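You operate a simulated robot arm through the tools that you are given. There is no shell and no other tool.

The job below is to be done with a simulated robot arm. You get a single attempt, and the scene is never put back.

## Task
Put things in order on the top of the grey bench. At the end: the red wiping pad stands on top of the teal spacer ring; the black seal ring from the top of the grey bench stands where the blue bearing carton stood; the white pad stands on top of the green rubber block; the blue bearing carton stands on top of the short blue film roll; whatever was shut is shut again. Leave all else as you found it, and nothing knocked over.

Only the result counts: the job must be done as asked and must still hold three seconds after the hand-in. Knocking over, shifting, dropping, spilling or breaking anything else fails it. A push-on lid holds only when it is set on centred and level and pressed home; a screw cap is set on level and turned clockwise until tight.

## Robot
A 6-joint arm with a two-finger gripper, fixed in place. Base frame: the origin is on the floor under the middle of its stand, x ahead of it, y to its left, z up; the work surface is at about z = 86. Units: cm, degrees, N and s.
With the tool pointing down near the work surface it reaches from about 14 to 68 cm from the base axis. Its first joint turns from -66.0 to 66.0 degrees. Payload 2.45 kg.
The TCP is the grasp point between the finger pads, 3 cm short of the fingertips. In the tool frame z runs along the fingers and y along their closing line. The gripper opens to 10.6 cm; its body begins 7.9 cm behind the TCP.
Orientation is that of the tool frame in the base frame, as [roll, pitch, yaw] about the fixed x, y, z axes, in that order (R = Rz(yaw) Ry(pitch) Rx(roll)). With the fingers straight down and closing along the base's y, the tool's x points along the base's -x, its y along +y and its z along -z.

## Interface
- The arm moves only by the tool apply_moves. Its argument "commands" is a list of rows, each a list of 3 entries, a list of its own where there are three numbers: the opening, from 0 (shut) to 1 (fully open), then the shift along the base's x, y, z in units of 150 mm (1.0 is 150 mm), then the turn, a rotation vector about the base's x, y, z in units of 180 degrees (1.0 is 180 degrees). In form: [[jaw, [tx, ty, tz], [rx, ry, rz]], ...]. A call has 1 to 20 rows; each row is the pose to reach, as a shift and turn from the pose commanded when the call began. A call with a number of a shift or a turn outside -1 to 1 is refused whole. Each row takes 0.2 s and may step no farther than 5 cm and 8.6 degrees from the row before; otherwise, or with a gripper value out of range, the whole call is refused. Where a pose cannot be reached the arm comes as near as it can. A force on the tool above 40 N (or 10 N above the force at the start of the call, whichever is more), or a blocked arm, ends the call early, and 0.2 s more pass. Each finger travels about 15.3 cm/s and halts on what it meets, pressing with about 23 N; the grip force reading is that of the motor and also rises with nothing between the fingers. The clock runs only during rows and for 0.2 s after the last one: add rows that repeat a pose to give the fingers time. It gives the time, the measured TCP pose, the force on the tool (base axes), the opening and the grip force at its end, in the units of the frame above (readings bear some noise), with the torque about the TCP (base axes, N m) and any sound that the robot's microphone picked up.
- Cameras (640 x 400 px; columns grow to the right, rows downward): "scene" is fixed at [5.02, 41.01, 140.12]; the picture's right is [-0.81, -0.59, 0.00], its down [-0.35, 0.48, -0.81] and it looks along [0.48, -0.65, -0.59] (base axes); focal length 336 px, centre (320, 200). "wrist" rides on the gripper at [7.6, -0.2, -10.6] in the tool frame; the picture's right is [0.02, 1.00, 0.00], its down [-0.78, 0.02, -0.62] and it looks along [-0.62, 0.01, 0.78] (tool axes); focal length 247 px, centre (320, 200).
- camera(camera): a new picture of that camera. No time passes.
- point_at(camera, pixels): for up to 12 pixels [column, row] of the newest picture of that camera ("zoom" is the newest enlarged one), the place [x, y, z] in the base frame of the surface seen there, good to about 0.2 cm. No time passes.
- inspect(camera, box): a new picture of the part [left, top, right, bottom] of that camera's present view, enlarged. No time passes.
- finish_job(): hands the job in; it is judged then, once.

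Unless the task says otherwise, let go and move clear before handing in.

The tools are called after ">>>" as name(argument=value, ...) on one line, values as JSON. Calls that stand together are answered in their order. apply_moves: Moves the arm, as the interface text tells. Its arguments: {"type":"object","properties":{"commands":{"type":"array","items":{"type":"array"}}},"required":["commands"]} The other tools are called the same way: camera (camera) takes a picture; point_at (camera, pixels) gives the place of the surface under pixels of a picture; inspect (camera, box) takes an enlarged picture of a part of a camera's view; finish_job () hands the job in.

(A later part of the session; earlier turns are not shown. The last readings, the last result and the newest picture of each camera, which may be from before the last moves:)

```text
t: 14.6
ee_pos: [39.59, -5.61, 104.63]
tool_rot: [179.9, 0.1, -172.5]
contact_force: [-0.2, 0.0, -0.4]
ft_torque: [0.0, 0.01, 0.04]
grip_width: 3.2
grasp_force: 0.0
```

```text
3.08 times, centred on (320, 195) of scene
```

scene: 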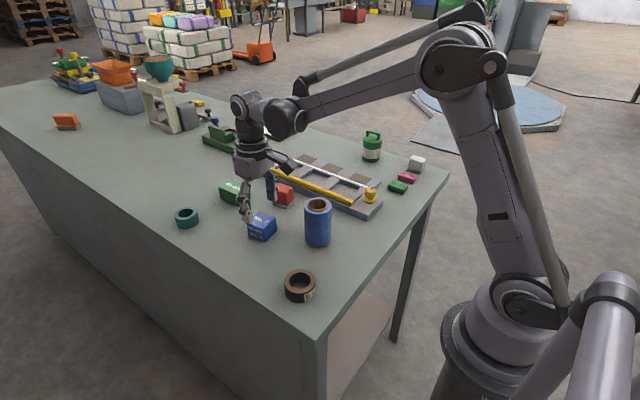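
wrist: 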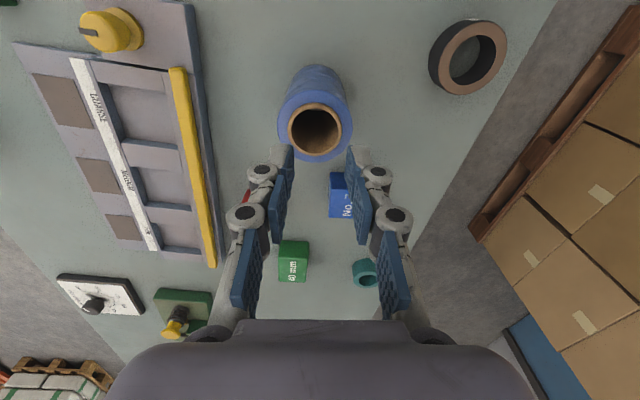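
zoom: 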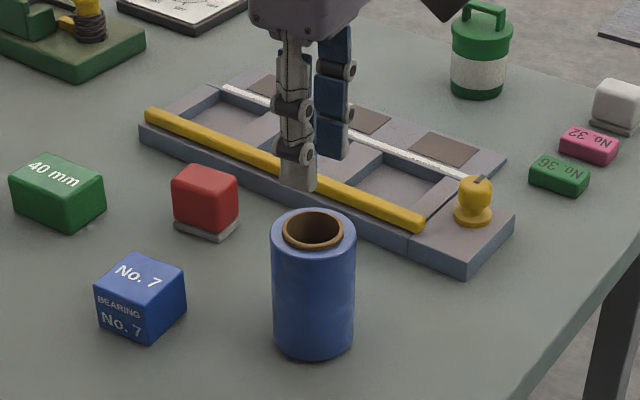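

The carton slipped: the grip reads 3.2 cm and it is still on the bench at (140,300) in the zoom. I'll check whether it moved from where it stood.

>>> inspect(camera="scene", box=[240, 200, 285, 245])

>>> point_at(camera="wrist", pixels=[[333, 175], [343, 175], [333, 214], [350, 214], [315, 130], [340, 195]])

```text
8.89 times, centred on (262, 222) of scene
```

zoom: 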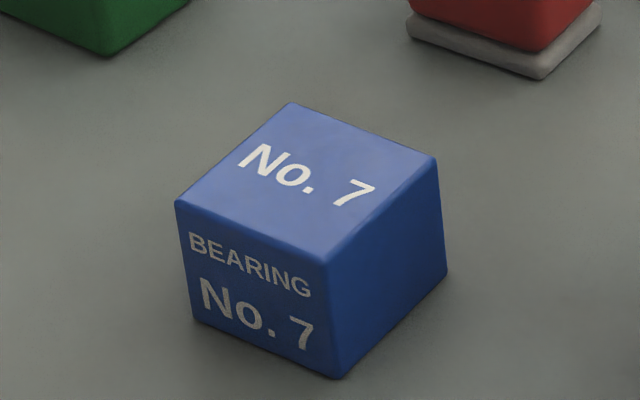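

```text
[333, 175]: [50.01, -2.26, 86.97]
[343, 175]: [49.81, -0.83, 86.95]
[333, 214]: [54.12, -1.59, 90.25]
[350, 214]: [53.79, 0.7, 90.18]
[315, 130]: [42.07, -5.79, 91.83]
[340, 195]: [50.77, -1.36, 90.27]
```

It is still upright in about the same place. I'll measure its corners to know its present pose.

>>> point_at(camera="zoom", pixels=[[184, 205], [292, 107], [430, 158], [327, 257], [310, 180], [260, 320], [390, 290], [235, 155], [360, 132], [380, 208], [255, 232]])

```text
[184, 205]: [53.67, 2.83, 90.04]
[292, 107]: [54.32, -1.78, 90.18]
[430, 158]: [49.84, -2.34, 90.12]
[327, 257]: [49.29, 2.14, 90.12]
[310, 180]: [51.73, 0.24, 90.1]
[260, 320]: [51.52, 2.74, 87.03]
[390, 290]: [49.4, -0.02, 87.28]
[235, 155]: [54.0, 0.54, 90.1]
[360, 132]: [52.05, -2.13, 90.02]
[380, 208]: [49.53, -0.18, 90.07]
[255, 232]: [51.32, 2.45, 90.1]
```

The carton hardly moved (its corners agree with the earlier picture to within half a pixel). It must be heavy or slippery, so I'll return, grip it deeper, and lift slowly while watching the force.

>>> apply_moves(commands=[[0.75, [0.2, 0.1, 0], [0, 0, 0]], [0.75, [0.45, 0.2, 0], [0, 0, 0]], [0.75, [0.7, 0.32, 0], [0, 0, 0]], [0.75, [0.82, 0.39, 0], [0, 0, 0]], [0.75, [0.82, 0.39, -0.3], [0, 0, 0]], [0.75, [0.82, 0.39, -0.6], [0, 0, 0]], [0.75, [0.82, 0.39, -0.6], [0, 0, 0]]])

>>> camera(camera="wrist")

```text
t: 16.2
ee_pos: [52.12, -0.18, 96.07]
tool_rot: [-180.0, 0.1, -172.5]
contact_force: [-0.2, 0.7, 0.4]
ft_torque: [0.01, 0.0, 0.01]
grip_width: 7.99
grasp_force: 0.1
```

```text
taken
```

wrist: 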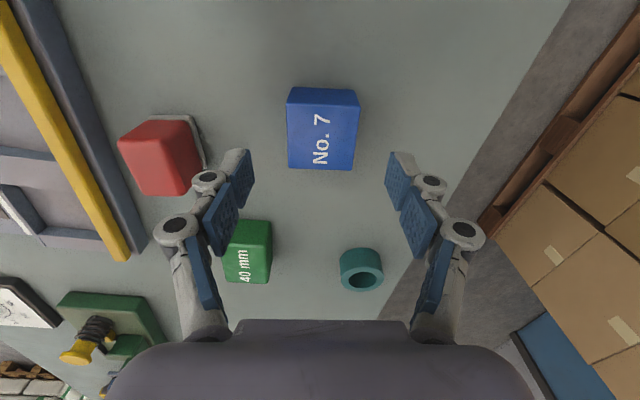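

The carton is again centred between the fingers. I descend to TCP z≈89.5 and close fully.

>>> apply_moves(commands=[[0.75, [-0.005, 0, -0.2], [0, 0, 0]], [0.75, [-0.005, 0, -0.35], [0, 0, 0]], [0.75, [-0.005, 0, -0.407], [0, 0, 0]], [0.75, [-0.005, 0, -0.407], [0, 0, 0]], [0.5, [-0.005, 0, -0.407], [0, 0, 0]], [0.4, [-0.005, 0, -0.407], [0, 0, 0]], [0.2, [-0.005, 0, -0.407], [0, 0, 0]], [0.0, [-0.005, 0, -0.407], [0, 0, 0]], [0.0, [-0.005, 0, -0.407], [0, 0, 0]]])

>>> apply_moves(commands=[[0.0, [0, 0, 0.01], [0, 0, 0]], [0.0, [0, 0, 0.02], [0, 0, 0]], [0.0, [0, 0, 0.03], [0, 0, 0]], [0.0, [0, 0, 0.045], [0, 0, 0]], [0.0, [0, 0, 0.06], [0, 0, 0]], [0.0, [0, 0, 0.06], [0, 0, 0]]])

>>> inspect(camera="scene", box=[220, 170, 320, 250])

```text
t: 18.2
ee_pos: [52.12, -0.27, 89.92]
tool_rot: [-180.0, 0.1, -172.5]
contact_force: [-0.8, 0.2, 0.1]
ft_torque: [0.01, 0.01, 0.01]
grip_width: 4.91
grasp_force: 23.0
```

```text
t: 19.6
ee_pos: [51.98, -0.15, 90.42]
tool_rot: [-179.9, 0.1, -172.5]
contact_force: [0.1, -0.8, -0.1]
ft_torque: [-0.02, 0.01, 0.01]
grip_width: 4.96
grasp_force: 23.3
```

```text
5.00 times, centred on (270, 210) of scene
```

zoom: 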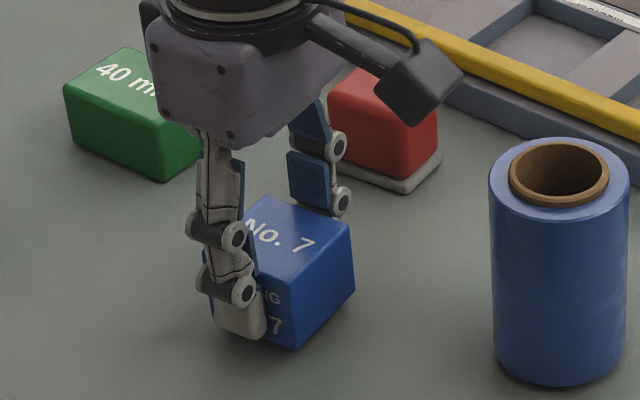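

This time it lifts: the carton's bottom corner rose about 2.7 px (≈0.8 cm), with the grip at 23 N. I'll keep raising slowly and check again.

>>> apply_moves(commands=[[0.0, [0, 0, 0.03], [0, 0, 0]], [0.0, [0, 0, 0.06], [0, 0, 0]], [0.0, [0, 0, 0.1], [0, 0, 0]], [0.0, [0, 0, 0.14], [0, 0, 0]], [0.0, [0, 0, 0.18], [0, 0, 0]], [0.0, [0, 0, 0.22], [0, 0, 0]], [0.0, [0, 0, 0.26], [0, 0, 0]], [0.0, [0, 0, 0.26], [0, 0, 0]]])

>>> inspect(camera="scene", box=[220, 160, 320, 250])

```text
t: 21.4
ee_pos: [51.94, -0.0, 94.43]
tool_rot: [180.0, 0.2, -172.5]
contact_force: [0.5, 0.1, -1.2]
ft_torque: [0.05, 0.03, 0.02]
grip_width: 4.95
grasp_force: 22.8
```

```text
4.44 times, centred on (270, 205) of scene
```

zoom: 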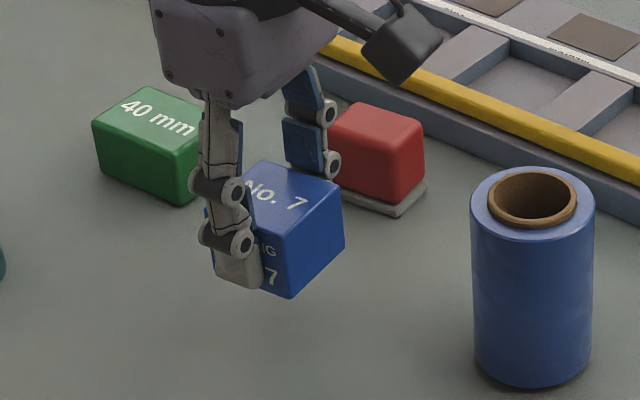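

The carton is holding firmly (bottom now ~4.5 cm up). I'll continue up gently and carry it over the roll at moderate speed.

>>> apply_moves(commands=[[0.0, [0, 0, 0.06], [0, 0, 0]], [0.0, [0, 0, 0.15], [0, 0, 0]], [0.0, [0, 0, 0.25], [0, 0, 0]], [0.0, [0, 0, 0.35], [0, 0, 0]], [0.0, [0, 0, 0.45], [0, 0, 0]], [0.0, [0, 0, 0.55], [0, 0, 0]], [0.0, [0, 0, 0.573], [0, 0, 0]], [0.0, [-0.06, -0.03, 0.573], [0, 0, 0]], [0.0, [-0.16, -0.08, 0.573], [0, 0, 0]], [0.0, [-0.28, -0.14, 0.573], [0, 0, 0]], [0.0, [-0.4, -0.2, 0.573], [0, 0, 0]], [0.0, [-0.52, -0.26, 0.573], [0, 0, 0]], [0.0, [-0.64, -0.32, 0.573], [0, 0, 0]], [0.0, [-0.74, -0.37, 0.573], [0, 0, 0]], [0.0, [-0.805, -0.4, 0.573], [0, 0, 0]], [0.0, [-0.805, -0.4, 0.573], [0, 0, 0]]])

>>> inspect(camera="scene", box=[260, 130, 380, 260])

>>> camera(camera="wrist")

```text
t: 24.8
ee_pos: [39.82, -5.95, 102.97]
tool_rot: [180.0, 0.2, -172.5]
contact_force: [0.0, -0.2, -1.0]
ft_torque: [0.03, 0.03, 0.0]
grip_width: 4.94
grasp_force: 23.0
```

```text
3.08 times, centred on (320, 195) of scene
```

zoom: 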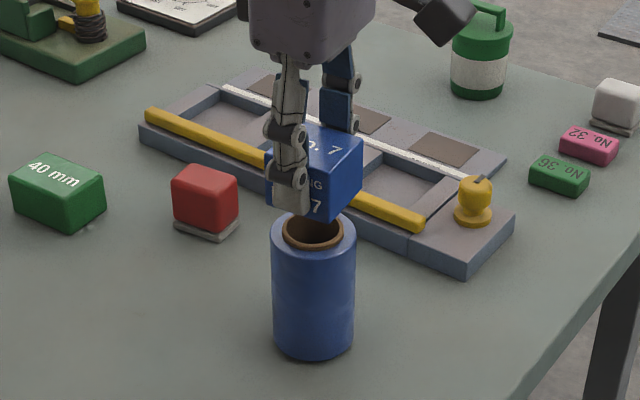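

```text
taken
```

wrist: 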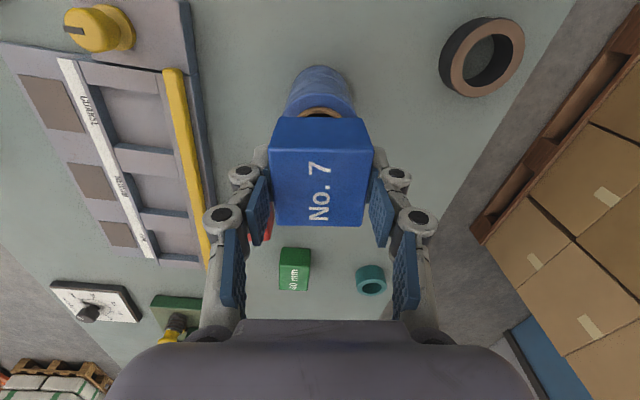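

The carton is held above the roll. I'll measure the carton's top corners from the scene camera to confirm it is centred over (39.7, -5.8).

>>> inspect(camera="scene", box=[295, 160, 345, 210])

>>> inspect(camera="wrist", box=[240, 50, 400, 240])

```text
8.00 times, centred on (320, 185) of scene
```

zoom: 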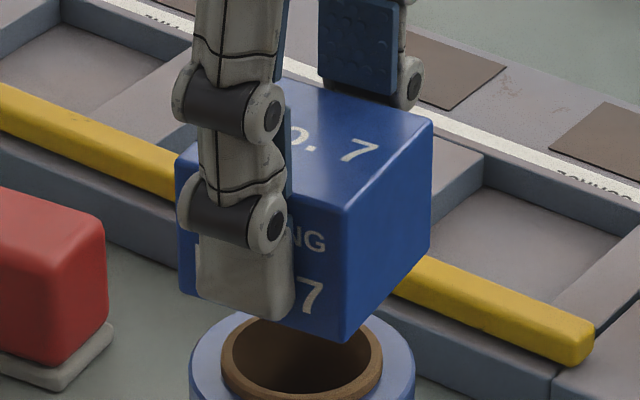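

```text
2.11 times, centred on (320, 145) of wrist
```

zoom: 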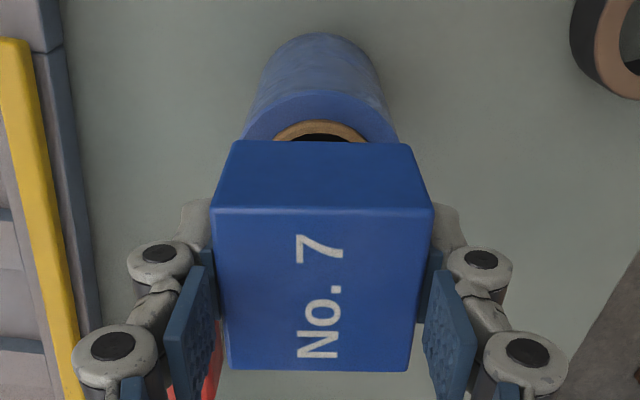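

I'll take the 3D points of the visible carton corners and the roll rim together from the scene camera.

>>> point_at(camera="scene", pixels=[[333.3, 175.5], [323.4, 185.7], [302.8, 180.4], [319, 168.5], [323.2, 202.5], [333, 191], [320, 209], [304, 205], [336, 206], [302.7, 190], [325, 178], [312, 223]])

>>> point_at(camera="zoom", pixels=[[219, 213], [430, 213], [233, 366], [404, 366], [320, 290], [240, 145], [405, 148], [320, 125], [320, 40], [246, 130], [395, 130], [320, 100]])

```text
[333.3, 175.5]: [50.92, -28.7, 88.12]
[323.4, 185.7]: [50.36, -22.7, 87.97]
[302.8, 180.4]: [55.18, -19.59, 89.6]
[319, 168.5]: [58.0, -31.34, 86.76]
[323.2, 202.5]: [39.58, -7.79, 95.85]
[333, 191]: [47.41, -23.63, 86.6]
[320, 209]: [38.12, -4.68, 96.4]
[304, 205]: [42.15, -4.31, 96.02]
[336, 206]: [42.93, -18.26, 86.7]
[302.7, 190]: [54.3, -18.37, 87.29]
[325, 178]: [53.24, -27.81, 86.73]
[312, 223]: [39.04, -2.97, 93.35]
```

```text
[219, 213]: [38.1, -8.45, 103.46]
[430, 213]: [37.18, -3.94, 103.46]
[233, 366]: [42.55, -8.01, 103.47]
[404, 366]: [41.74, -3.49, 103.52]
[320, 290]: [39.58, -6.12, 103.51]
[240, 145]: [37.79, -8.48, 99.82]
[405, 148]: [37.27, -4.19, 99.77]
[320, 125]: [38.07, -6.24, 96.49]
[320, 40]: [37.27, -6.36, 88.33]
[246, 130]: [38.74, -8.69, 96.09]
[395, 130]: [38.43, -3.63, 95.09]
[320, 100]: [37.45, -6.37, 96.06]
```

The "scene" points came from an older picture, but the wrist zoom gives carton centre ≈ (39.9, -6.0). I'll take a fresh scene zoom and measure both carton and roll in the same picture.

>>> inspect(camera="scene", box=[290, 160, 350, 215])

>>> point_at(camera="zoom", pixels=[[410, 135], [340, 205], [398, 143], [345, 310], [408, 255], [205, 175], [205, 262], [300, 290], [360, 320], [250, 332], [310, 385], [366, 160]])

```text
7.27 times, centred on (320, 188) of scene
```

zoom: 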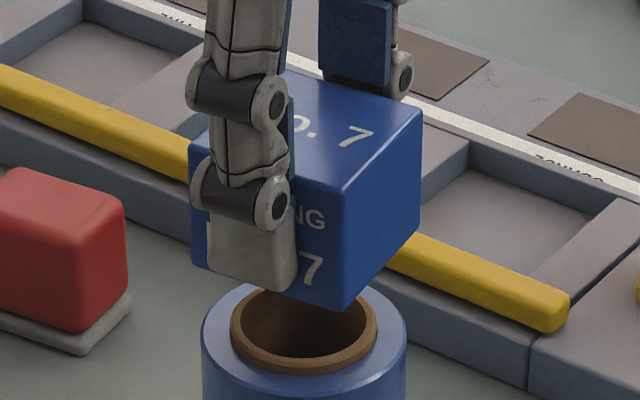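

```text
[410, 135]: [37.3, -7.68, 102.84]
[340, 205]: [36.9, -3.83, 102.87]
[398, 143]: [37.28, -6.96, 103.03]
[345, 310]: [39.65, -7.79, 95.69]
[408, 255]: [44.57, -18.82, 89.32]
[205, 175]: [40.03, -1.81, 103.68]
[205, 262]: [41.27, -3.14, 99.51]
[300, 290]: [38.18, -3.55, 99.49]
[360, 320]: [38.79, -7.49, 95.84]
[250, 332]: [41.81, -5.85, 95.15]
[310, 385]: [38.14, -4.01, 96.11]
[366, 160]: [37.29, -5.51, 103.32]
```

The scene zoom puts the carton centre at about (39.5, -5.75) against the roll at (39.7, -5.8), so I shift +0.2 in x and lower it gently.

>>> apply_moves(commands=[[0.0, [0.013, 0, -0.04], [0, 0, 0]], [0.0, [0.013, 0, -0.08], [0, 0, 0]], [0.0, [0.013, 0, -0.12], [0, 0, 0]], [0.0, [0.013, 0, -0.15], [0, 0, 0]], [0.0, [0.013, 0, -0.175], [0, 0, 0]], [0.0, [0.013, 0, -0.175], [0, 0, 0]]])

>>> inspect(camera="scene", box=[290, 160, 350, 215])

```text
t: 26.2
ee_pos: [40.02, -6.09, 100.46]
tool_rot: [180.0, 0.1, -172.5]
contact_force: [-0.3, 0.7, -0.9]
ft_torque: [-0.02, 0.0, -0.01]
grip_width: 4.94
grasp_force: 23.0
```

```text
7.27 times, centred on (320, 188) of scene
```

zoom: 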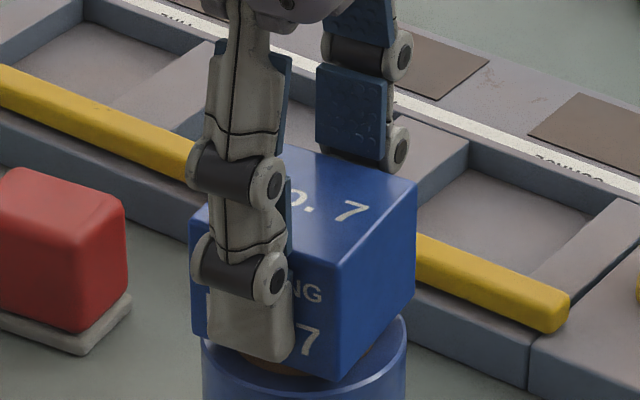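

The carton is just above the core rim. I lower in 1 mm steps and watch the force.

>>> apply_moves(commands=[[0.0, [0, 0, -0.007], [0, 0, 0]], [0.0, [0, 0, -0.014], [0, 0, 0]], [0.0, [0, 0, -0.014], [0, 0, 0]]])

```text
t: 27.0
ee_pos: [40.05, -6.16, 100.0]
tool_rot: [179.9, 0.1, -172.5]
contact_force: [-0.4, 0.2, 20.9]
ft_torque: [-0.02, 0.02, 0.07]
grip_width: 4.91
grasp_force: 22.6
```

Contact is made (20.9 N upward). I ease up 1 mm to relieve the push, then open the fingers slowly.

>>> apply_moves(commands=[[0.0, [0, 0, 0.005], [0, 0, 0]], [0.0, [0, 0, 0.005], [0, 0, 0]]])

```text
t: 27.6
ee_pos: [39.82, -6.06, 100.06]
tool_rot: [-180.0, 0.1, -172.5]
contact_force: [1.7, 1.6, 4.5]
ft_torque: [0.05, -0.09, -0.02]
grip_width: 4.96
grasp_force: 22.7
```

>>> apply_moves(commands=[[0.47, [0, 0, 0], [0, 0, 0]], [0.5, [0, 0, 0], [0, 0, 0]], [0.55, [0, 0, 0], [0, 0, 0]], [0.65, [0, 0, 0], [0, 0, 0]], [0.65, [0, 0, 0], [0, 0, 0]]])

>>> inspect(camera="scene", box=[280, 150, 360, 250])

>>> camera(camera="wrist")

```text
t: 28.8
ee_pos: [40.11, -6.17, 100.05]
tool_rot: [180.0, 0.0, -172.5]
contact_force: [-0.1, -0.1, 0.5]
ft_torque: [-0.01, -0.05, -0.01]
grip_width: 6.89
grasp_force: 0.0
```

```text
4.00 times, centred on (320, 200) of scene
```

zoom: 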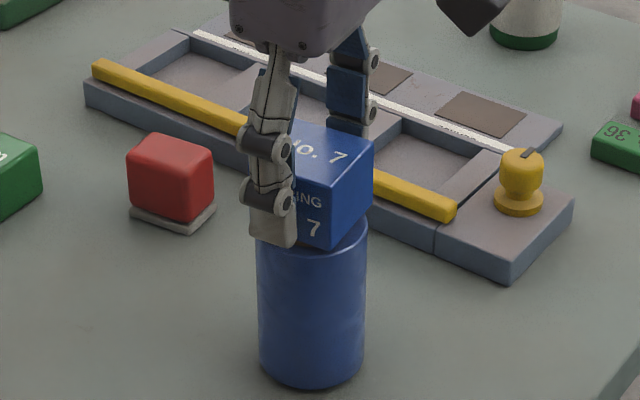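

```text
taken
```

wrist: 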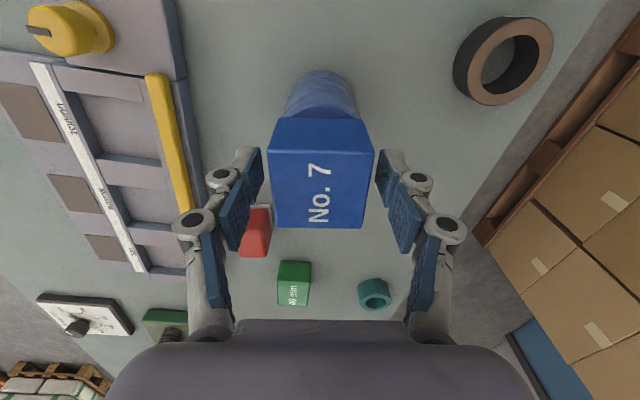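

The fingers are off the carton and it stands on the roll. I rise straight up, then check the stack.

>>> apply_moves(commands=[[0.7, [0, 0, 0.1], [0, 0, 0]], [0.75, [0, 0, 0.3], [0, 0, 0]], [0.75, [0, 0, 0.55], [0, 0, 0]], [0.75, [0, 0, 0.65], [0, 0, 0]], [0.75, [0, 0, 0.65], [0, 0, 0]]])

>>> camera(camera="wrist")

>>> inspect(camera="scene", box=[280, 150, 360, 250])

```text
t: 30.0
ee_pos: [39.94, -6.32, 109.94]
tool_rot: [179.9, 0.1, -172.5]
contact_force: [-0.4, 0.3, -0.6]
ft_torque: [0.0, 0.0, 0.0]
grip_width: 7.98
grasp_force: 0.0
```

```text
taken
```

wrist: 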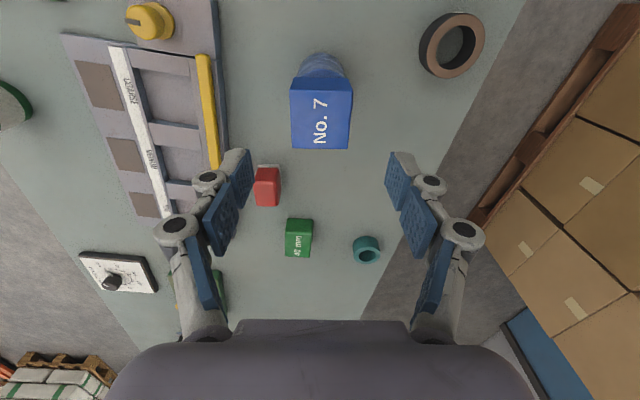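

```text
4.00 times, centred on (320, 200) of scene
```

zoom: 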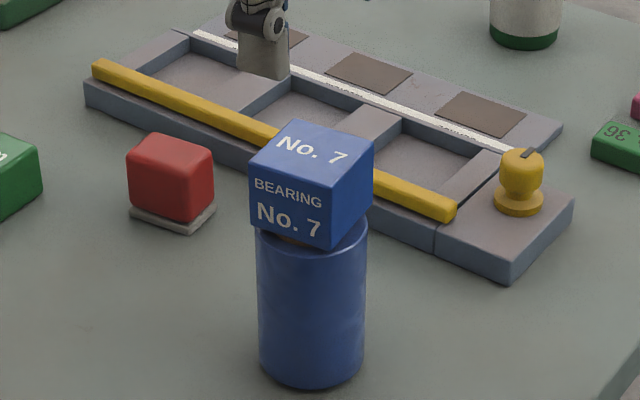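

The carton stands square on the roll. Next the seal ring: I move above it at height, turning the yaw back to straight.

>>> apply_moves(commands=[[0.9, [-0.1, 0.23, 0], [0, 0, -0.021]], [0.9, [-0.2, 0.46, 0], [0, 0, -0.042]], [0.9, [-0.3, 0.7, 0], [0, 0, -0.042]], [0.9, [-0.403, 0.93, 0], [0, 0, -0.042]], [0.9, [-0.403, 0.93, -0.3], [0, 0, -0.042]], [0.9, [-0.403, 0.93, -0.5], [0, 0, -0.042]], [0.9, [-0.403, 0.93, -0.5], [0, 0, -0.042]]])

>>> camera(camera="wrist")

>>> inspect(camera="wrist", box=[260, 40, 400, 180])

```text
t: 31.6
ee_pos: [33.92, 7.44, 102.23]
tool_rot: [180.0, 0.2, 179.9]
contact_force: [-0.7, -0.5, 1.0]
ft_torque: [-0.02, 0.02, -0.06]
grip_width: 9.56
grasp_force: 0.1
```

```text
taken
```

wrist: 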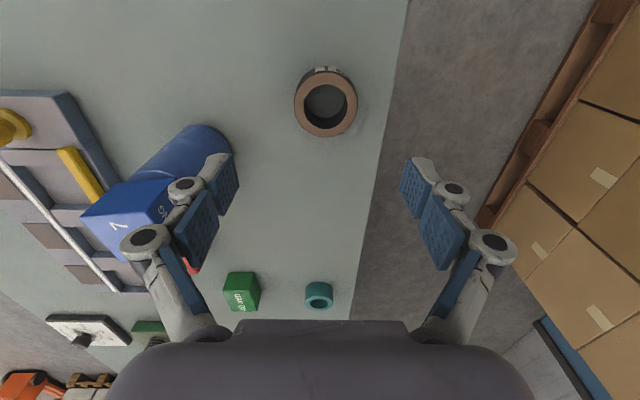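

```text
2.86 times, centred on (330, 110) of wrist
```

zoom: 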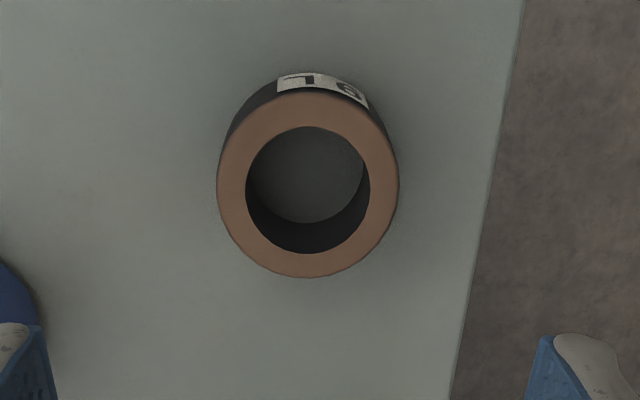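

The ring is at zoom (308,185). I'll measure its rim.

>>> point_at(camera="zoom", pixels=[[221, 185], [395, 185], [308, 98], [308, 272], [240, 185], [376, 185], [308, 118], [308, 262], [245, 125], [370, 125], [245, 245], [370, 245]])

```text
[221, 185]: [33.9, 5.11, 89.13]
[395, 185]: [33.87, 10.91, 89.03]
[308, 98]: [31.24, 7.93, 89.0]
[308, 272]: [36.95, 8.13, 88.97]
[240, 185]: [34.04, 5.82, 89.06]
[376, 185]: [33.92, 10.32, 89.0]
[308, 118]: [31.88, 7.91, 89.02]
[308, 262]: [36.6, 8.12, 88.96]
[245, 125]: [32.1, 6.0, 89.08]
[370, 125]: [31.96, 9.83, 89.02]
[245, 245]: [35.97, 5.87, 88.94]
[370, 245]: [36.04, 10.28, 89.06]
```

Ring centre from the wrist is (34.1, 8.0). I'll hold for a moment to see how steady the pose reading is.

>>> apply_moves(commands=[[0.9, [0, 0, 0], [0, 0, 0]], [0.9, [0, 0, 0], [0, 0, 0]]])

>>> inspect(camera="wrist", box=[260, 40, 400, 180])

```text
t: 32.2
ee_pos: [33.82, 7.48, 102.38]
tool_rot: [180.0, 0.1, 179.8]
contact_force: [-0.5, -0.5, -0.7]
ft_torque: [-0.01, 0.02, 0.0]
grip_width: 9.56
grasp_force: 0.2
```

```text
2.86 times, centred on (330, 110) of wrist
```

zoom: 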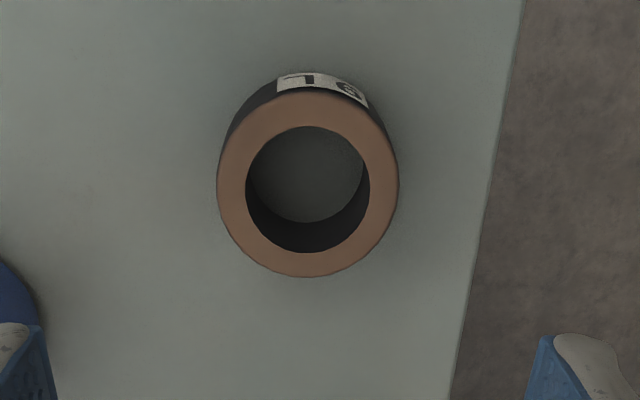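

The steady reading (33.85, 7.48) plus the image (ring column 326) shows the ring is about 0.5 cm further in +y than the fingers' centre. I correct that and come down to just above the ring.

>>> apply_moves(commands=[[0.85, [-0.003, 0.035, -0.2], [0, 0, 0]], [0.85, [-0.003, 0.035, -0.4], [0, 0, 0]], [0.85, [-0.003, 0.035, -0.6], [0, 0, 0]], [0.85, [-0.003, 0.035, -0.6], [0, 0, 0]]])

>>> camera(camera="wrist")

```text
t: 33.2
ee_pos: [33.73, 8.11, 93.46]
tool_rot: [-180.0, 0.1, 180.0]
contact_force: [-0.1, 0.0, -0.2]
ft_torque: [-0.02, 0.02, -0.03]
grip_width: 9.02
grasp_force: 0.1
```

```text
taken
```

wrist: 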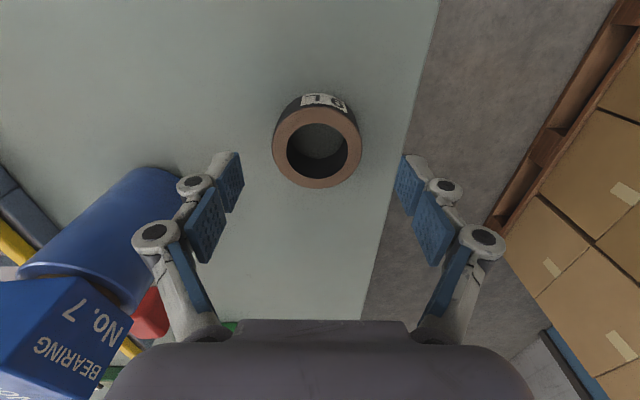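

The ring is at columns 272–362, nearly centred between the fingertips (240/402). I descend and close on it.

>>> apply_moves(commands=[[0.85, [0, -0.012, -0.12], [0, 0, 0]], [0.85, [0, -0.012, -0.22], [0, 0, 0]], [0.85, [0, -0.012, -0.27], [0, 0, 0]], [0.85, [0, -0.012, -0.27], [0, 0, 0]], [0.65, [0, -0.012, -0.27], [0, 0, 0]], [0.55, [0, -0.012, -0.27], [0, 0, 0]], [0.3, [0, -0.012, -0.27], [0, 0, 0]], [0.0, [0, -0.012, -0.27], [0, 0, 0]], [0.0, [0, -0.012, -0.27], [0, 0, 0]]])

>>> apply_moves(commands=[[0.0, [0, 0, 0.02], [0, 0, 0]], [0.0, [0, 0, 0.05], [0, 0, 0]], [0.0, [0, 0, 0.09], [0, 0, 0]], [0.0, [0, 0, 0.13], [0, 0, 0]], [0.0, [0, 0, 0.17], [0, 0, 0]], [0.0, [0, 0, 0.17], [0, 0, 0]]])

>>> inspect(camera="scene", box=[250, 220, 350, 310])

```text
t: 35.2
ee_pos: [33.73, 8.05, 89.42]
tool_rot: [-180.0, 0.1, 179.9]
contact_force: [0.7, -0.7, 0.1]
ft_torque: [0.01, -0.03, -0.02]
grip_width: 6.04
grasp_force: 22.7
```

```text
t: 36.6
ee_pos: [33.94, 8.02, 92.07]
tool_rot: [-179.9, 0.2, -180.0]
contact_force: [0.0, 0.7, -0.2]
ft_torque: [0.04, -0.02, 0.01]
grip_width: 6.04
grasp_force: 23.4
```

```text
4.44 times, centred on (300, 265) of scene
```

zoom: 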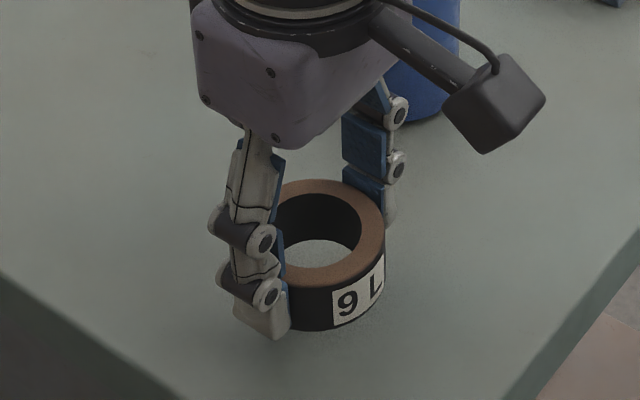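

The ring is held level and lifted ~2.6 cm. I raise it and carry it forward along y≈8, away from the roll stack.

>>> apply_moves(commands=[[0.0, [0, 0, 0.06], [0, 0, 0]], [0.0, [0, 0, 0.15], [0, 0, 0]], [0.0, [0, 0, 0.25], [0, 0, 0]], [0.0, [0, 0, 0.35], [0, 0, 0]], [0.0, [0, 0, 0.4], [0, 0, 0]], [0.0, [0.06, 0, 0.4], [0, 0, 0]], [0.0, [0.16, 0, 0.4], [0, 0, 0]], [0.0, [0.28, 0, 0.4], [0, 0, 0]], [0.0, [0.4, 0, 0.4], [0, 0, 0]], [0.0, [0.52, 0, 0.4], [0, 0, 0]], [0.0, [0.64, 0, 0.4], [0, 0, 0]], [0.0, [0.76, 0, 0.4], [0, 0, 0]], [0.0, [0.86, 0, 0.4], [0, 0, 0]], [0.0, [0.9, 0, 0.4], [0, 0, 0]], [0.0, [0.9, 0, 0.4], [0, 0, 0]]])

```text
t: 39.8
ee_pos: [47.19, 8.29, 97.72]
tool_rot: [180.0, 0.0, 179.9]
contact_force: [0.5, -1.0, -0.9]
ft_torque: [0.0, 0.02, -0.02]
grip_width: 6.08
grasp_force: 22.9
```

Still held (width 6.08). I move over the carton's former place at (51.8, 0.1).

>>> apply_moves(commands=[[0.0, [0.04, -0.06, 0], [0, 0, 0]], [0.0, [0.1, -0.16, 0], [0, 0, 0]], [0.0, [0.17, -0.28, 0], [0, 0, 0]], [0.0, [0.23, -0.4, 0], [0, 0, 0]], [0.0, [0.29, -0.5, 0], [0, 0, 0]], [0.0, [0.307, -0.547, 0], [0, 0, 0]], [0.0, [0.307, -0.547, 0], [0, 0, 0]], [0.0, [0.307, -0.547, 0], [0, 0, 0]]])

>>> camera(camera="wrist")

>>> inspect(camera="scene", box=[200, 140, 340, 260])

```text
t: 41.6
ee_pos: [52.07, -0.08, 98.03]
tool_rot: [179.9, 0.1, 180.0]
contact_force: [0.5, 0.7, 0.3]
ft_torque: [-0.01, -0.02, 0.02]
grip_width: 6.03
grasp_force: 23.3
```

```text
taken
```

wrist: 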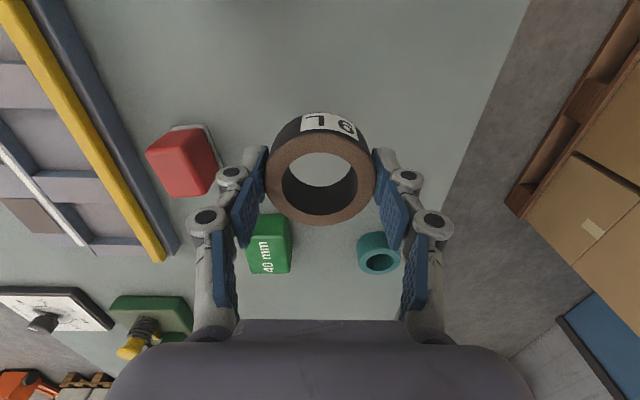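

```text
3.33 times, centred on (270, 200) of scene
```

zoom: 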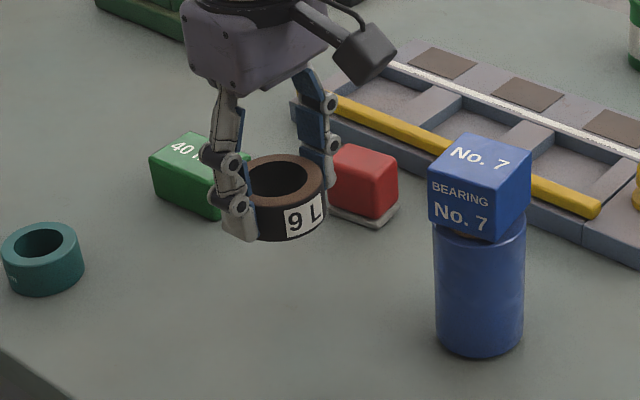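

The ring is over the right spot within 2 mm. I correct slightly and lower it towards the bench.

>>> apply_moves(commands=[[0.0, [-0.01, 0.01, -0.06], [0, 0, 0]], [0.0, [-0.01, 0.01, -0.16], [0, 0, 0]], [0.0, [-0.01, 0.01, -0.28], [0, 0, 0]], [0.0, [-0.01, 0.01, -0.4], [0, 0, 0]], [0.0, [-0.01, 0.01, -0.48], [0, 0, 0]], [0.0, [-0.01, 0.01, -0.53], [0, 0, 0]], [0.0, [-0.01, 0.01, -0.53], [0, 0, 0]]])

>>> inspect(camera="scene", box=[230, 180, 300, 250])

```text
t: 43.2
ee_pos: [51.91, 0.16, 89.92]
tool_rot: [-180.0, 0.2, 179.9]
contact_force: [-0.3, -0.3, -0.1]
ft_torque: [0.01, -0.02, 0.0]
grip_width: 6.06
grasp_force: 22.9
```

```text
5.71 times, centred on (265, 215) of scene
```

zoom: 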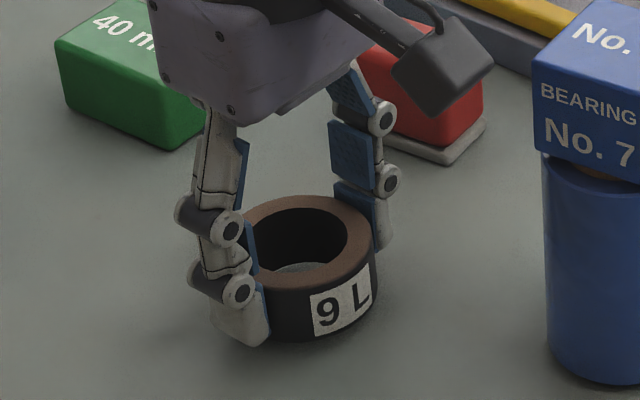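

The ring is about half a centimetre above the bench at (51.9, 0.16). I lower in small steps until contact.

>>> apply_moves(commands=[[0.0, [0, 0, -0.01], [0, 0, 0]], [0.0, [0, 0, -0.02], [0, 0, 0]], [0.0, [0, 0, -0.02], [0, 0, 0]]])

```text
t: 44.0
ee_pos: [51.84, 0.12, 89.66]
tool_rot: [180.0, 0.1, -180.0]
contact_force: [-0.4, 0.2, -0.5]
ft_torque: [0.01, -0.02, -0.02]
grip_width: 6.01
grasp_force: 23.0
```

>>> apply_moves(commands=[[0.0, [0, 0, -0.007], [0, 0, 0]], [0.0, [0, 0, -0.014], [0, 0, 0]], [0.0, [0, 0, -0.014], [0, 0, 0]]])

```text
t: 44.8
ee_pos: [51.82, 0.09, 89.4]
tool_rot: [179.9, 0.1, 180.0]
contact_force: [0.9, 0.5, -0.9]
ft_torque: [-0.01, 0.01, 0.0]
grip_width: 6.01
grasp_force: 22.4
```

No contact yet at z 89.4 (the height it was grasped at). One more small step down.

>>> apply_moves(commands=[[0.0, [0, 0, -0.006], [0, 0, 0]], [0.0, [0, 0, -0.006], [0, 0, 0]]])

```text
t: 45.4
ee_pos: [51.76, 0.06, 89.39]
tool_rot: [180.0, 0.0, 179.9]
contact_force: [-2.8, -1.3, 12.9]
ft_torque: [0.03, 0.03, 0.05]
grip_width: 6.03
grasp_force: 22.9
```

Contact is made (12.9 N). I open the fingers slowly and rise clear.

>>> apply_moves(commands=[[0.58, [0, 0, 0.003], [0, 0, 0]], [0.62, [0, 0, 0.003], [0, 0, 0]], [0.7, [0, 0, 0.003], [0, 0, 0]], [0.8, [0, 0, 0.003], [0, 0, 0]], [0.85, [0, 0, 0.003], [0, 0, 0]], [0.85, [0, 0, 0.1], [0, 0, 0]], [0.85, [0, 0, 0.35], [0, 0, 0]], [0.85, [0, 0, 0.6], [0, 0, 0]], [0.85, [0, 0, 0.9], [0, 0, 0]], [0.85, [0, 0, 0.9], [0, 0, 0]]])

>>> camera(camera="wrist")

>>> camera(camera="scene")

>>> inspect(camera="scene", box=[220, 180, 320, 250])

```text
t: 47.6
ee_pos: [51.96, -0.38, 103.15]
tool_rot: [-180.0, 0.1, -180.0]
contact_force: [-0.2, 0.6, 0.1]
ft_torque: [-0.01, -0.03, 0.0]
grip_width: 9.02
grasp_force: 0.0
```

```text
taken
```

wrist: 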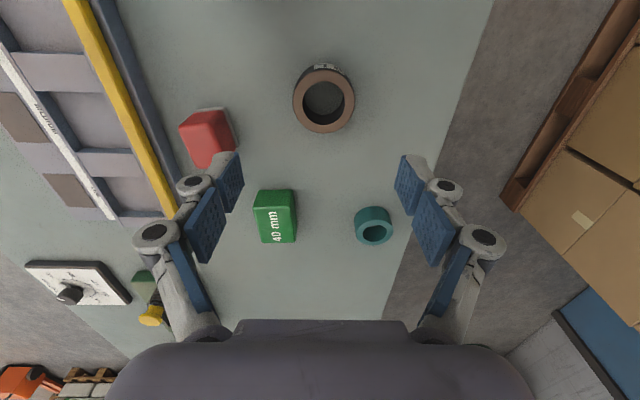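

```text
taken
```

scene: 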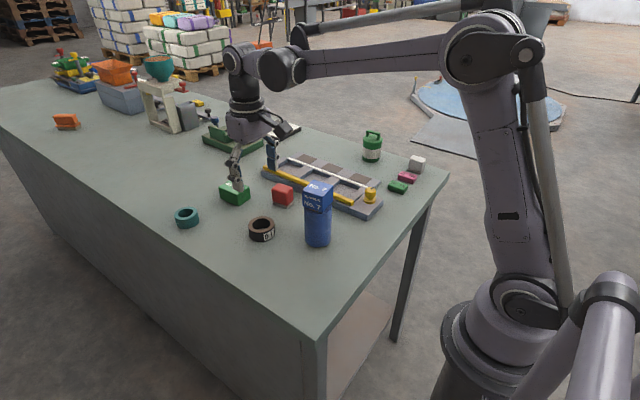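

```text
5.71 times, centred on (270, 215) of scene
```

zoom: 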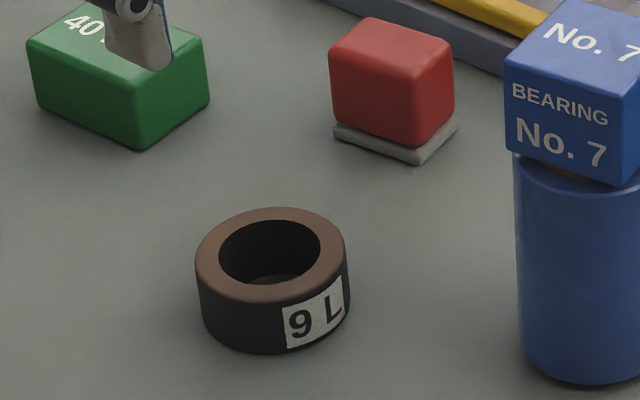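

The ring stands on the bench. I'll measure its centre to confirm it matches the carton's former place.

>>> point_at(camera="zoom", pixels=[[203, 262], [343, 258], [272, 213], [272, 297], [215, 265], [332, 255], [225, 225], [320, 225], [220, 288], [325, 285]])

```text
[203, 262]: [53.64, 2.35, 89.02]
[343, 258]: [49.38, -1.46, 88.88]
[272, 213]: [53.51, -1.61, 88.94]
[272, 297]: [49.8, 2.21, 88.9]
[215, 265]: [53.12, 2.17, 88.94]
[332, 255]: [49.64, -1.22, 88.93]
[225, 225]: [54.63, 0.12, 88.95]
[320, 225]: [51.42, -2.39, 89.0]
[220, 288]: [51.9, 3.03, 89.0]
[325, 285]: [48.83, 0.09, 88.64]
```

Ring centre ≈ (51.65, 0.3) versus the carton's (51.8, 0.2): good. Next is the red pad; its left side is close to the tray, so I'll measure that gap before choosing the opening.

>>> inspect(camera="scene", box=[255, 150, 335, 215])

>>> point_at(camera="zoom", pixels=[[148, 283], [200, 240], [290, 270], [228, 322], [215, 280], [150, 340], [225, 385], [290, 345], [250, 250], [300, 230], [330, 300], [200, 195]])

```text
6.15 times, centred on (295, 182) of scene
```

zoom: 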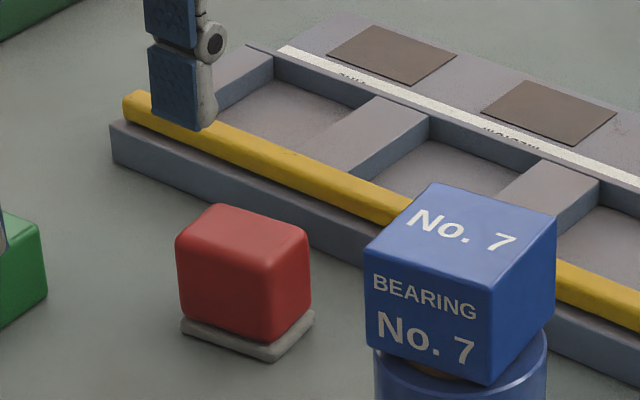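

```text
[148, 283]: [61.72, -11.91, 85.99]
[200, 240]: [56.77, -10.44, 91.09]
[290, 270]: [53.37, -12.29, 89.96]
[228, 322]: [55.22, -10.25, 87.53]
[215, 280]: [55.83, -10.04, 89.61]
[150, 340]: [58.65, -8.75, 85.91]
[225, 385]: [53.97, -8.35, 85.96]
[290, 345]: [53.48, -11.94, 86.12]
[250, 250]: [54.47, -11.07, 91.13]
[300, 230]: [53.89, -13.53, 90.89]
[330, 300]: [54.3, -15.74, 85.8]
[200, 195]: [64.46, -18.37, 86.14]
```

I'll take the pad's corners and the tray's near edge from this zoom.

>>> point_at(camera="zoom", pixels=[[186, 238], [220, 210], [300, 234], [268, 262], [183, 325], [273, 352], [310, 318], [320, 250], [230, 200], [320, 240], [340, 235], [270, 175]])

```text
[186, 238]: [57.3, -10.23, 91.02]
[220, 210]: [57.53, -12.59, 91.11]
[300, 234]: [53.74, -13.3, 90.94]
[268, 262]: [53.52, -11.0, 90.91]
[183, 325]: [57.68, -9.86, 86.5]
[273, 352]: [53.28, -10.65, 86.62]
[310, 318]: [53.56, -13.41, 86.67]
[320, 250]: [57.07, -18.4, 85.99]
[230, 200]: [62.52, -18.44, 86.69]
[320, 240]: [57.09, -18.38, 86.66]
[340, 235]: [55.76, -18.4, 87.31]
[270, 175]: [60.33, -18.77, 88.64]
```

Pad centre from the scene is about (55.6, -11.7), tray edge at y=-18.4, so an opening of ~6.3 cm is safe. I move above the pad with yaw +8°.

>>> apply_moves(commands=[[0.6, [0.06, -0.2, 0], [0, 0, 0.022]], [0.6, [0.13, -0.4, 0], [0, 0, 0.044]], [0.6, [0.2, -0.6, 0], [0, 0, 0.044]], [0.6, [0.25, -0.76, -0.1], [0, 0, 0.044]], [0.6, [0.25, -0.76, -0.35], [0, 0, 0.044]], [0.6, [0.25, -0.76, -0.45], [0, 0, 0.044]], [0.6, [0.25, -0.76, -0.45], [0, 0, 0.044]]])

>>> camera(camera="wrist")

```text
t: 49.2
ee_pos: [55.83, -11.25, 96.14]
tool_rot: [-180.0, 0.2, -172.1]
contact_force: [-0.6, -1.4, 0.5]
ft_torque: [0.01, -0.03, 0.01]
grip_width: 6.38
grasp_force: 0.0
```

```text
taken
```

wrist: 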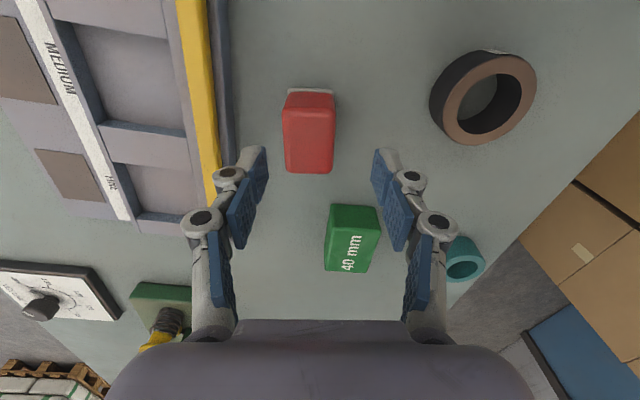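

The pad is left of centre (columns 282–335 against 322), so I need about -0.8 cm in y. I'll zoom to judge the x offset too.

>>> inspect(camera="wrist", box=[250, 70, 370, 190])

>>> point_at(camera="zoom", pixels=[[195, 150], [370, 150], [210, 330], [350, 330], [280, 240], [280, 140], [280, 335], [200, 75], [360, 75], [280, 70], [198, 240], [360, 240]])

```text
3.33 times, centred on (310, 130) of wrist
```

zoom: 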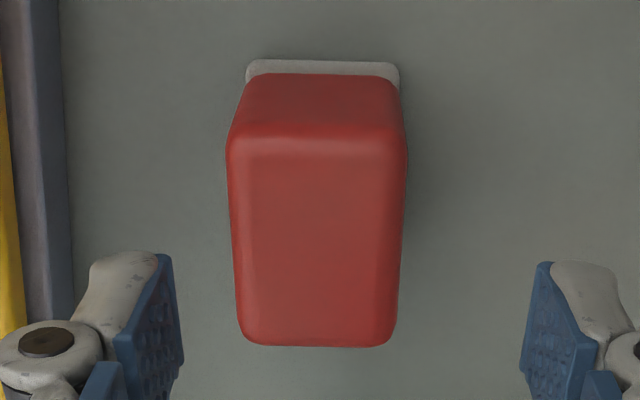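

```text
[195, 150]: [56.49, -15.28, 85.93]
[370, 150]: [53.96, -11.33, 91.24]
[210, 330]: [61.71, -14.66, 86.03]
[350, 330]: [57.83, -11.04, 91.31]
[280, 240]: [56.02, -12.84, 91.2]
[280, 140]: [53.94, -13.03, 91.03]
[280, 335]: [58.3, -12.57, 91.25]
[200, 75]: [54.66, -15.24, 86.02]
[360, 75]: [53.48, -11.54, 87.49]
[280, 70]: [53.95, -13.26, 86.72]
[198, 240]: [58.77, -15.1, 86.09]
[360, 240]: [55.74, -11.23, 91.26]
```

The pad is parallel to the fingers and needs about -0.8 cm in y. I correct and go down to just above it.

>>> apply_moves(commands=[[0.6, [-0.004, -0.053, -0.05], [0, 0, 0]], [0.6, [-0.004, -0.053, -0.1], [0, 0, 0]], [0.6, [-0.004, -0.053, -0.12], [0, 0, 0]], [0.6, [-0.004, -0.053, -0.12], [0, 0, 0]]])

>>> inspect(camera="wrist", box=[200, 60, 440, 260])

```text
t: 50.2
ee_pos: [55.67, -12.05, 94.31]
tool_rot: [-180.0, 0.1, -172.1]
contact_force: [-0.4, 0.2, -0.8]
ft_torque: [-0.01, 0.03, 0.01]
grip_width: 6.35
grasp_force: 0.0
```

```text
2.00 times, centred on (320, 160) of wrist
```

zoom: 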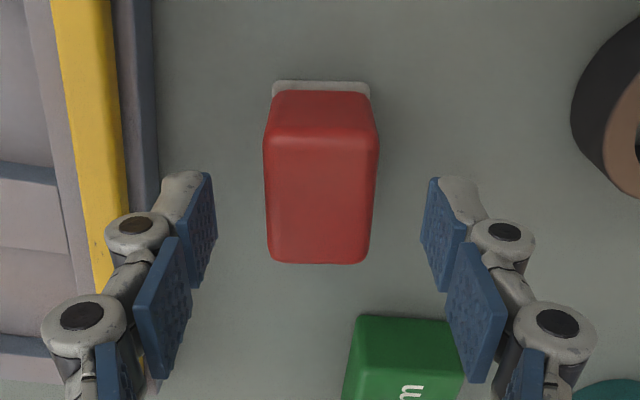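

The pad is well centred. To keep the left knuckle away from the tray I narrow the opening to about 4.9 cm, then descend to z≈90 and close.

>>> apply_moves(commands=[[0.46, [0, 0, 0], [0, 0, 0]], [0.46, [0, 0, -0.1], [0, 0, 0]], [0.46, [0, 0, -0.2], [0, 0, 0]], [0.46, [0, 0, -0.275], [0, 0, 0]], [0.46, [0, 0, -0.275], [0, 0, 0]]])

>>> inspect(camera="wrist", box=[200, 60, 440, 260])

>>> inspect(camera="scene", box=[240, 140, 340, 220])

```text
t: 51.4
ee_pos: [55.65, -11.92, 90.34]
tool_rot: [-180.0, 0.2, -172.1]
contact_force: [0.5, 0.3, 0.0]
ft_torque: [0.03, 0.01, -0.01]
grip_width: 4.88
grasp_force: 0.1
```

```text
2.00 times, centred on (320, 160) of wrist
```

zoom: 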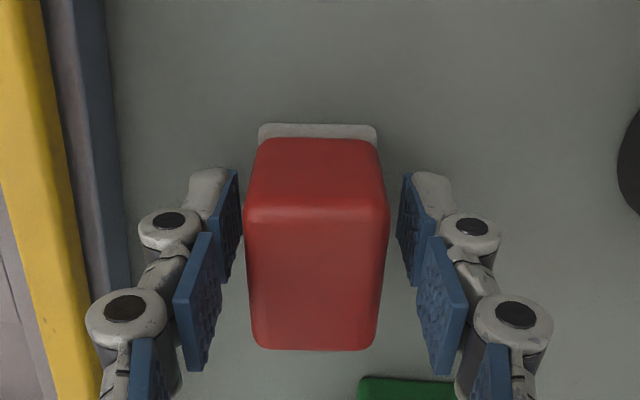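

```text
5.00 times, centred on (290, 180) of scene
```

zoom: 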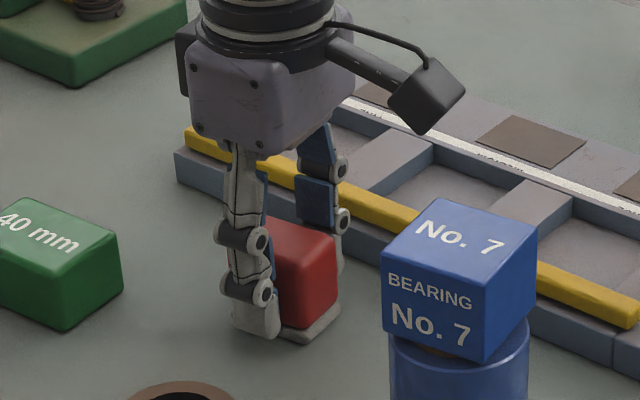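

The fingers straddle the pad with clearance to the tray. I close.

>>> apply_moves(commands=[[0.36, [0, 0, 0], [0, 0, 0]], [0.3, [0, 0, 0], [0, 0, 0]], [0.15, [0, 0, 0], [0, 0, 0]], [0.0, [0, 0, 0], [0, 0, 0]], [0.0, [0, 0, 0], [0, 0, 0]], [0.0, [0, 0, 0.02], [0, 0, 0]], [0.0, [0, 0, 0.05], [0, 0, 0]], [0.0, [0, 0, 0.09], [0, 0, 0]], [0.0, [0, 0, 0.13], [0, 0, 0]], [0.0, [0, 0, 0.13], [0, 0, 0]]])

>>> inspect(camera="scene", box=[240, 140, 340, 220])

>>> inspect(camera="wrist", box=[200, 60, 440, 260])

```text
t: 53.6
ee_pos: [55.59, -12.06, 92.26]
tool_rot: [-179.9, 0.1, -172.1]
contact_force: [0.5, -0.1, -1.2]
ft_torque: [-0.01, 0.02, 0.03]
grip_width: 3.49
grasp_force: 23.3
```

```text
5.00 times, centred on (290, 180) of scene
```

zoom: 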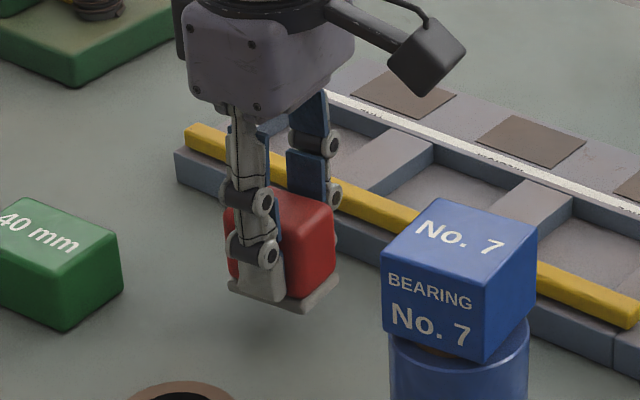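

```text
2.00 times, centred on (320, 160) of wrist
```

zoom: 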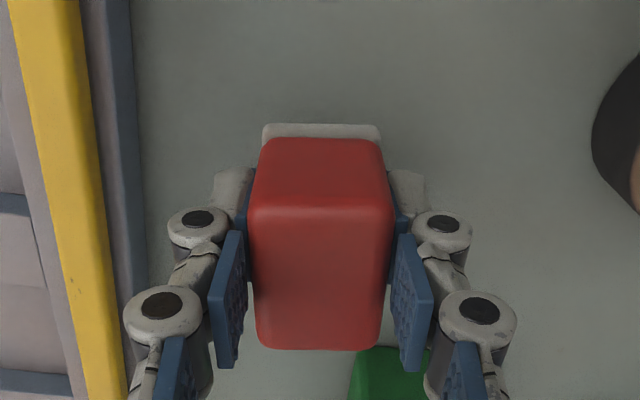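

The pad is held securely just above its grey base. Before carrying it, I measure the teal ring from the scene camera too.

>>> inspect(camera="scene", box=[165, 195, 215, 235])

>>> point_at(camera="zoom", pixels=[[170, 205], [380, 160], [290, 118], [265, 245], [190, 200], [365, 170], [300, 128], [255, 236], [215, 160], [370, 205], [340, 125], [200, 240]])

```text
10.00 times, centred on (190, 215) of scene
```

zoom: 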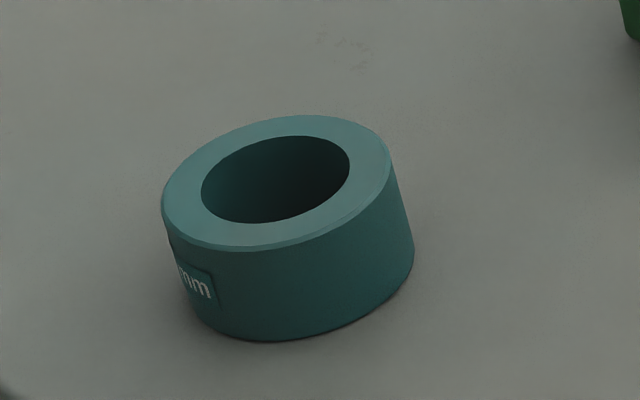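

```text
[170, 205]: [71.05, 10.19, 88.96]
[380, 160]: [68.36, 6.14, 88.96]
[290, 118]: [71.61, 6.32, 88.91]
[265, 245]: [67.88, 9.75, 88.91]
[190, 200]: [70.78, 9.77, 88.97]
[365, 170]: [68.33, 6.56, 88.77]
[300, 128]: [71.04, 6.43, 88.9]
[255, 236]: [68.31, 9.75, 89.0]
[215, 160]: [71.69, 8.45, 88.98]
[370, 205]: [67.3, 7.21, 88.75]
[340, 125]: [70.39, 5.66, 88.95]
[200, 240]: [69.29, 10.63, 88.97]
```

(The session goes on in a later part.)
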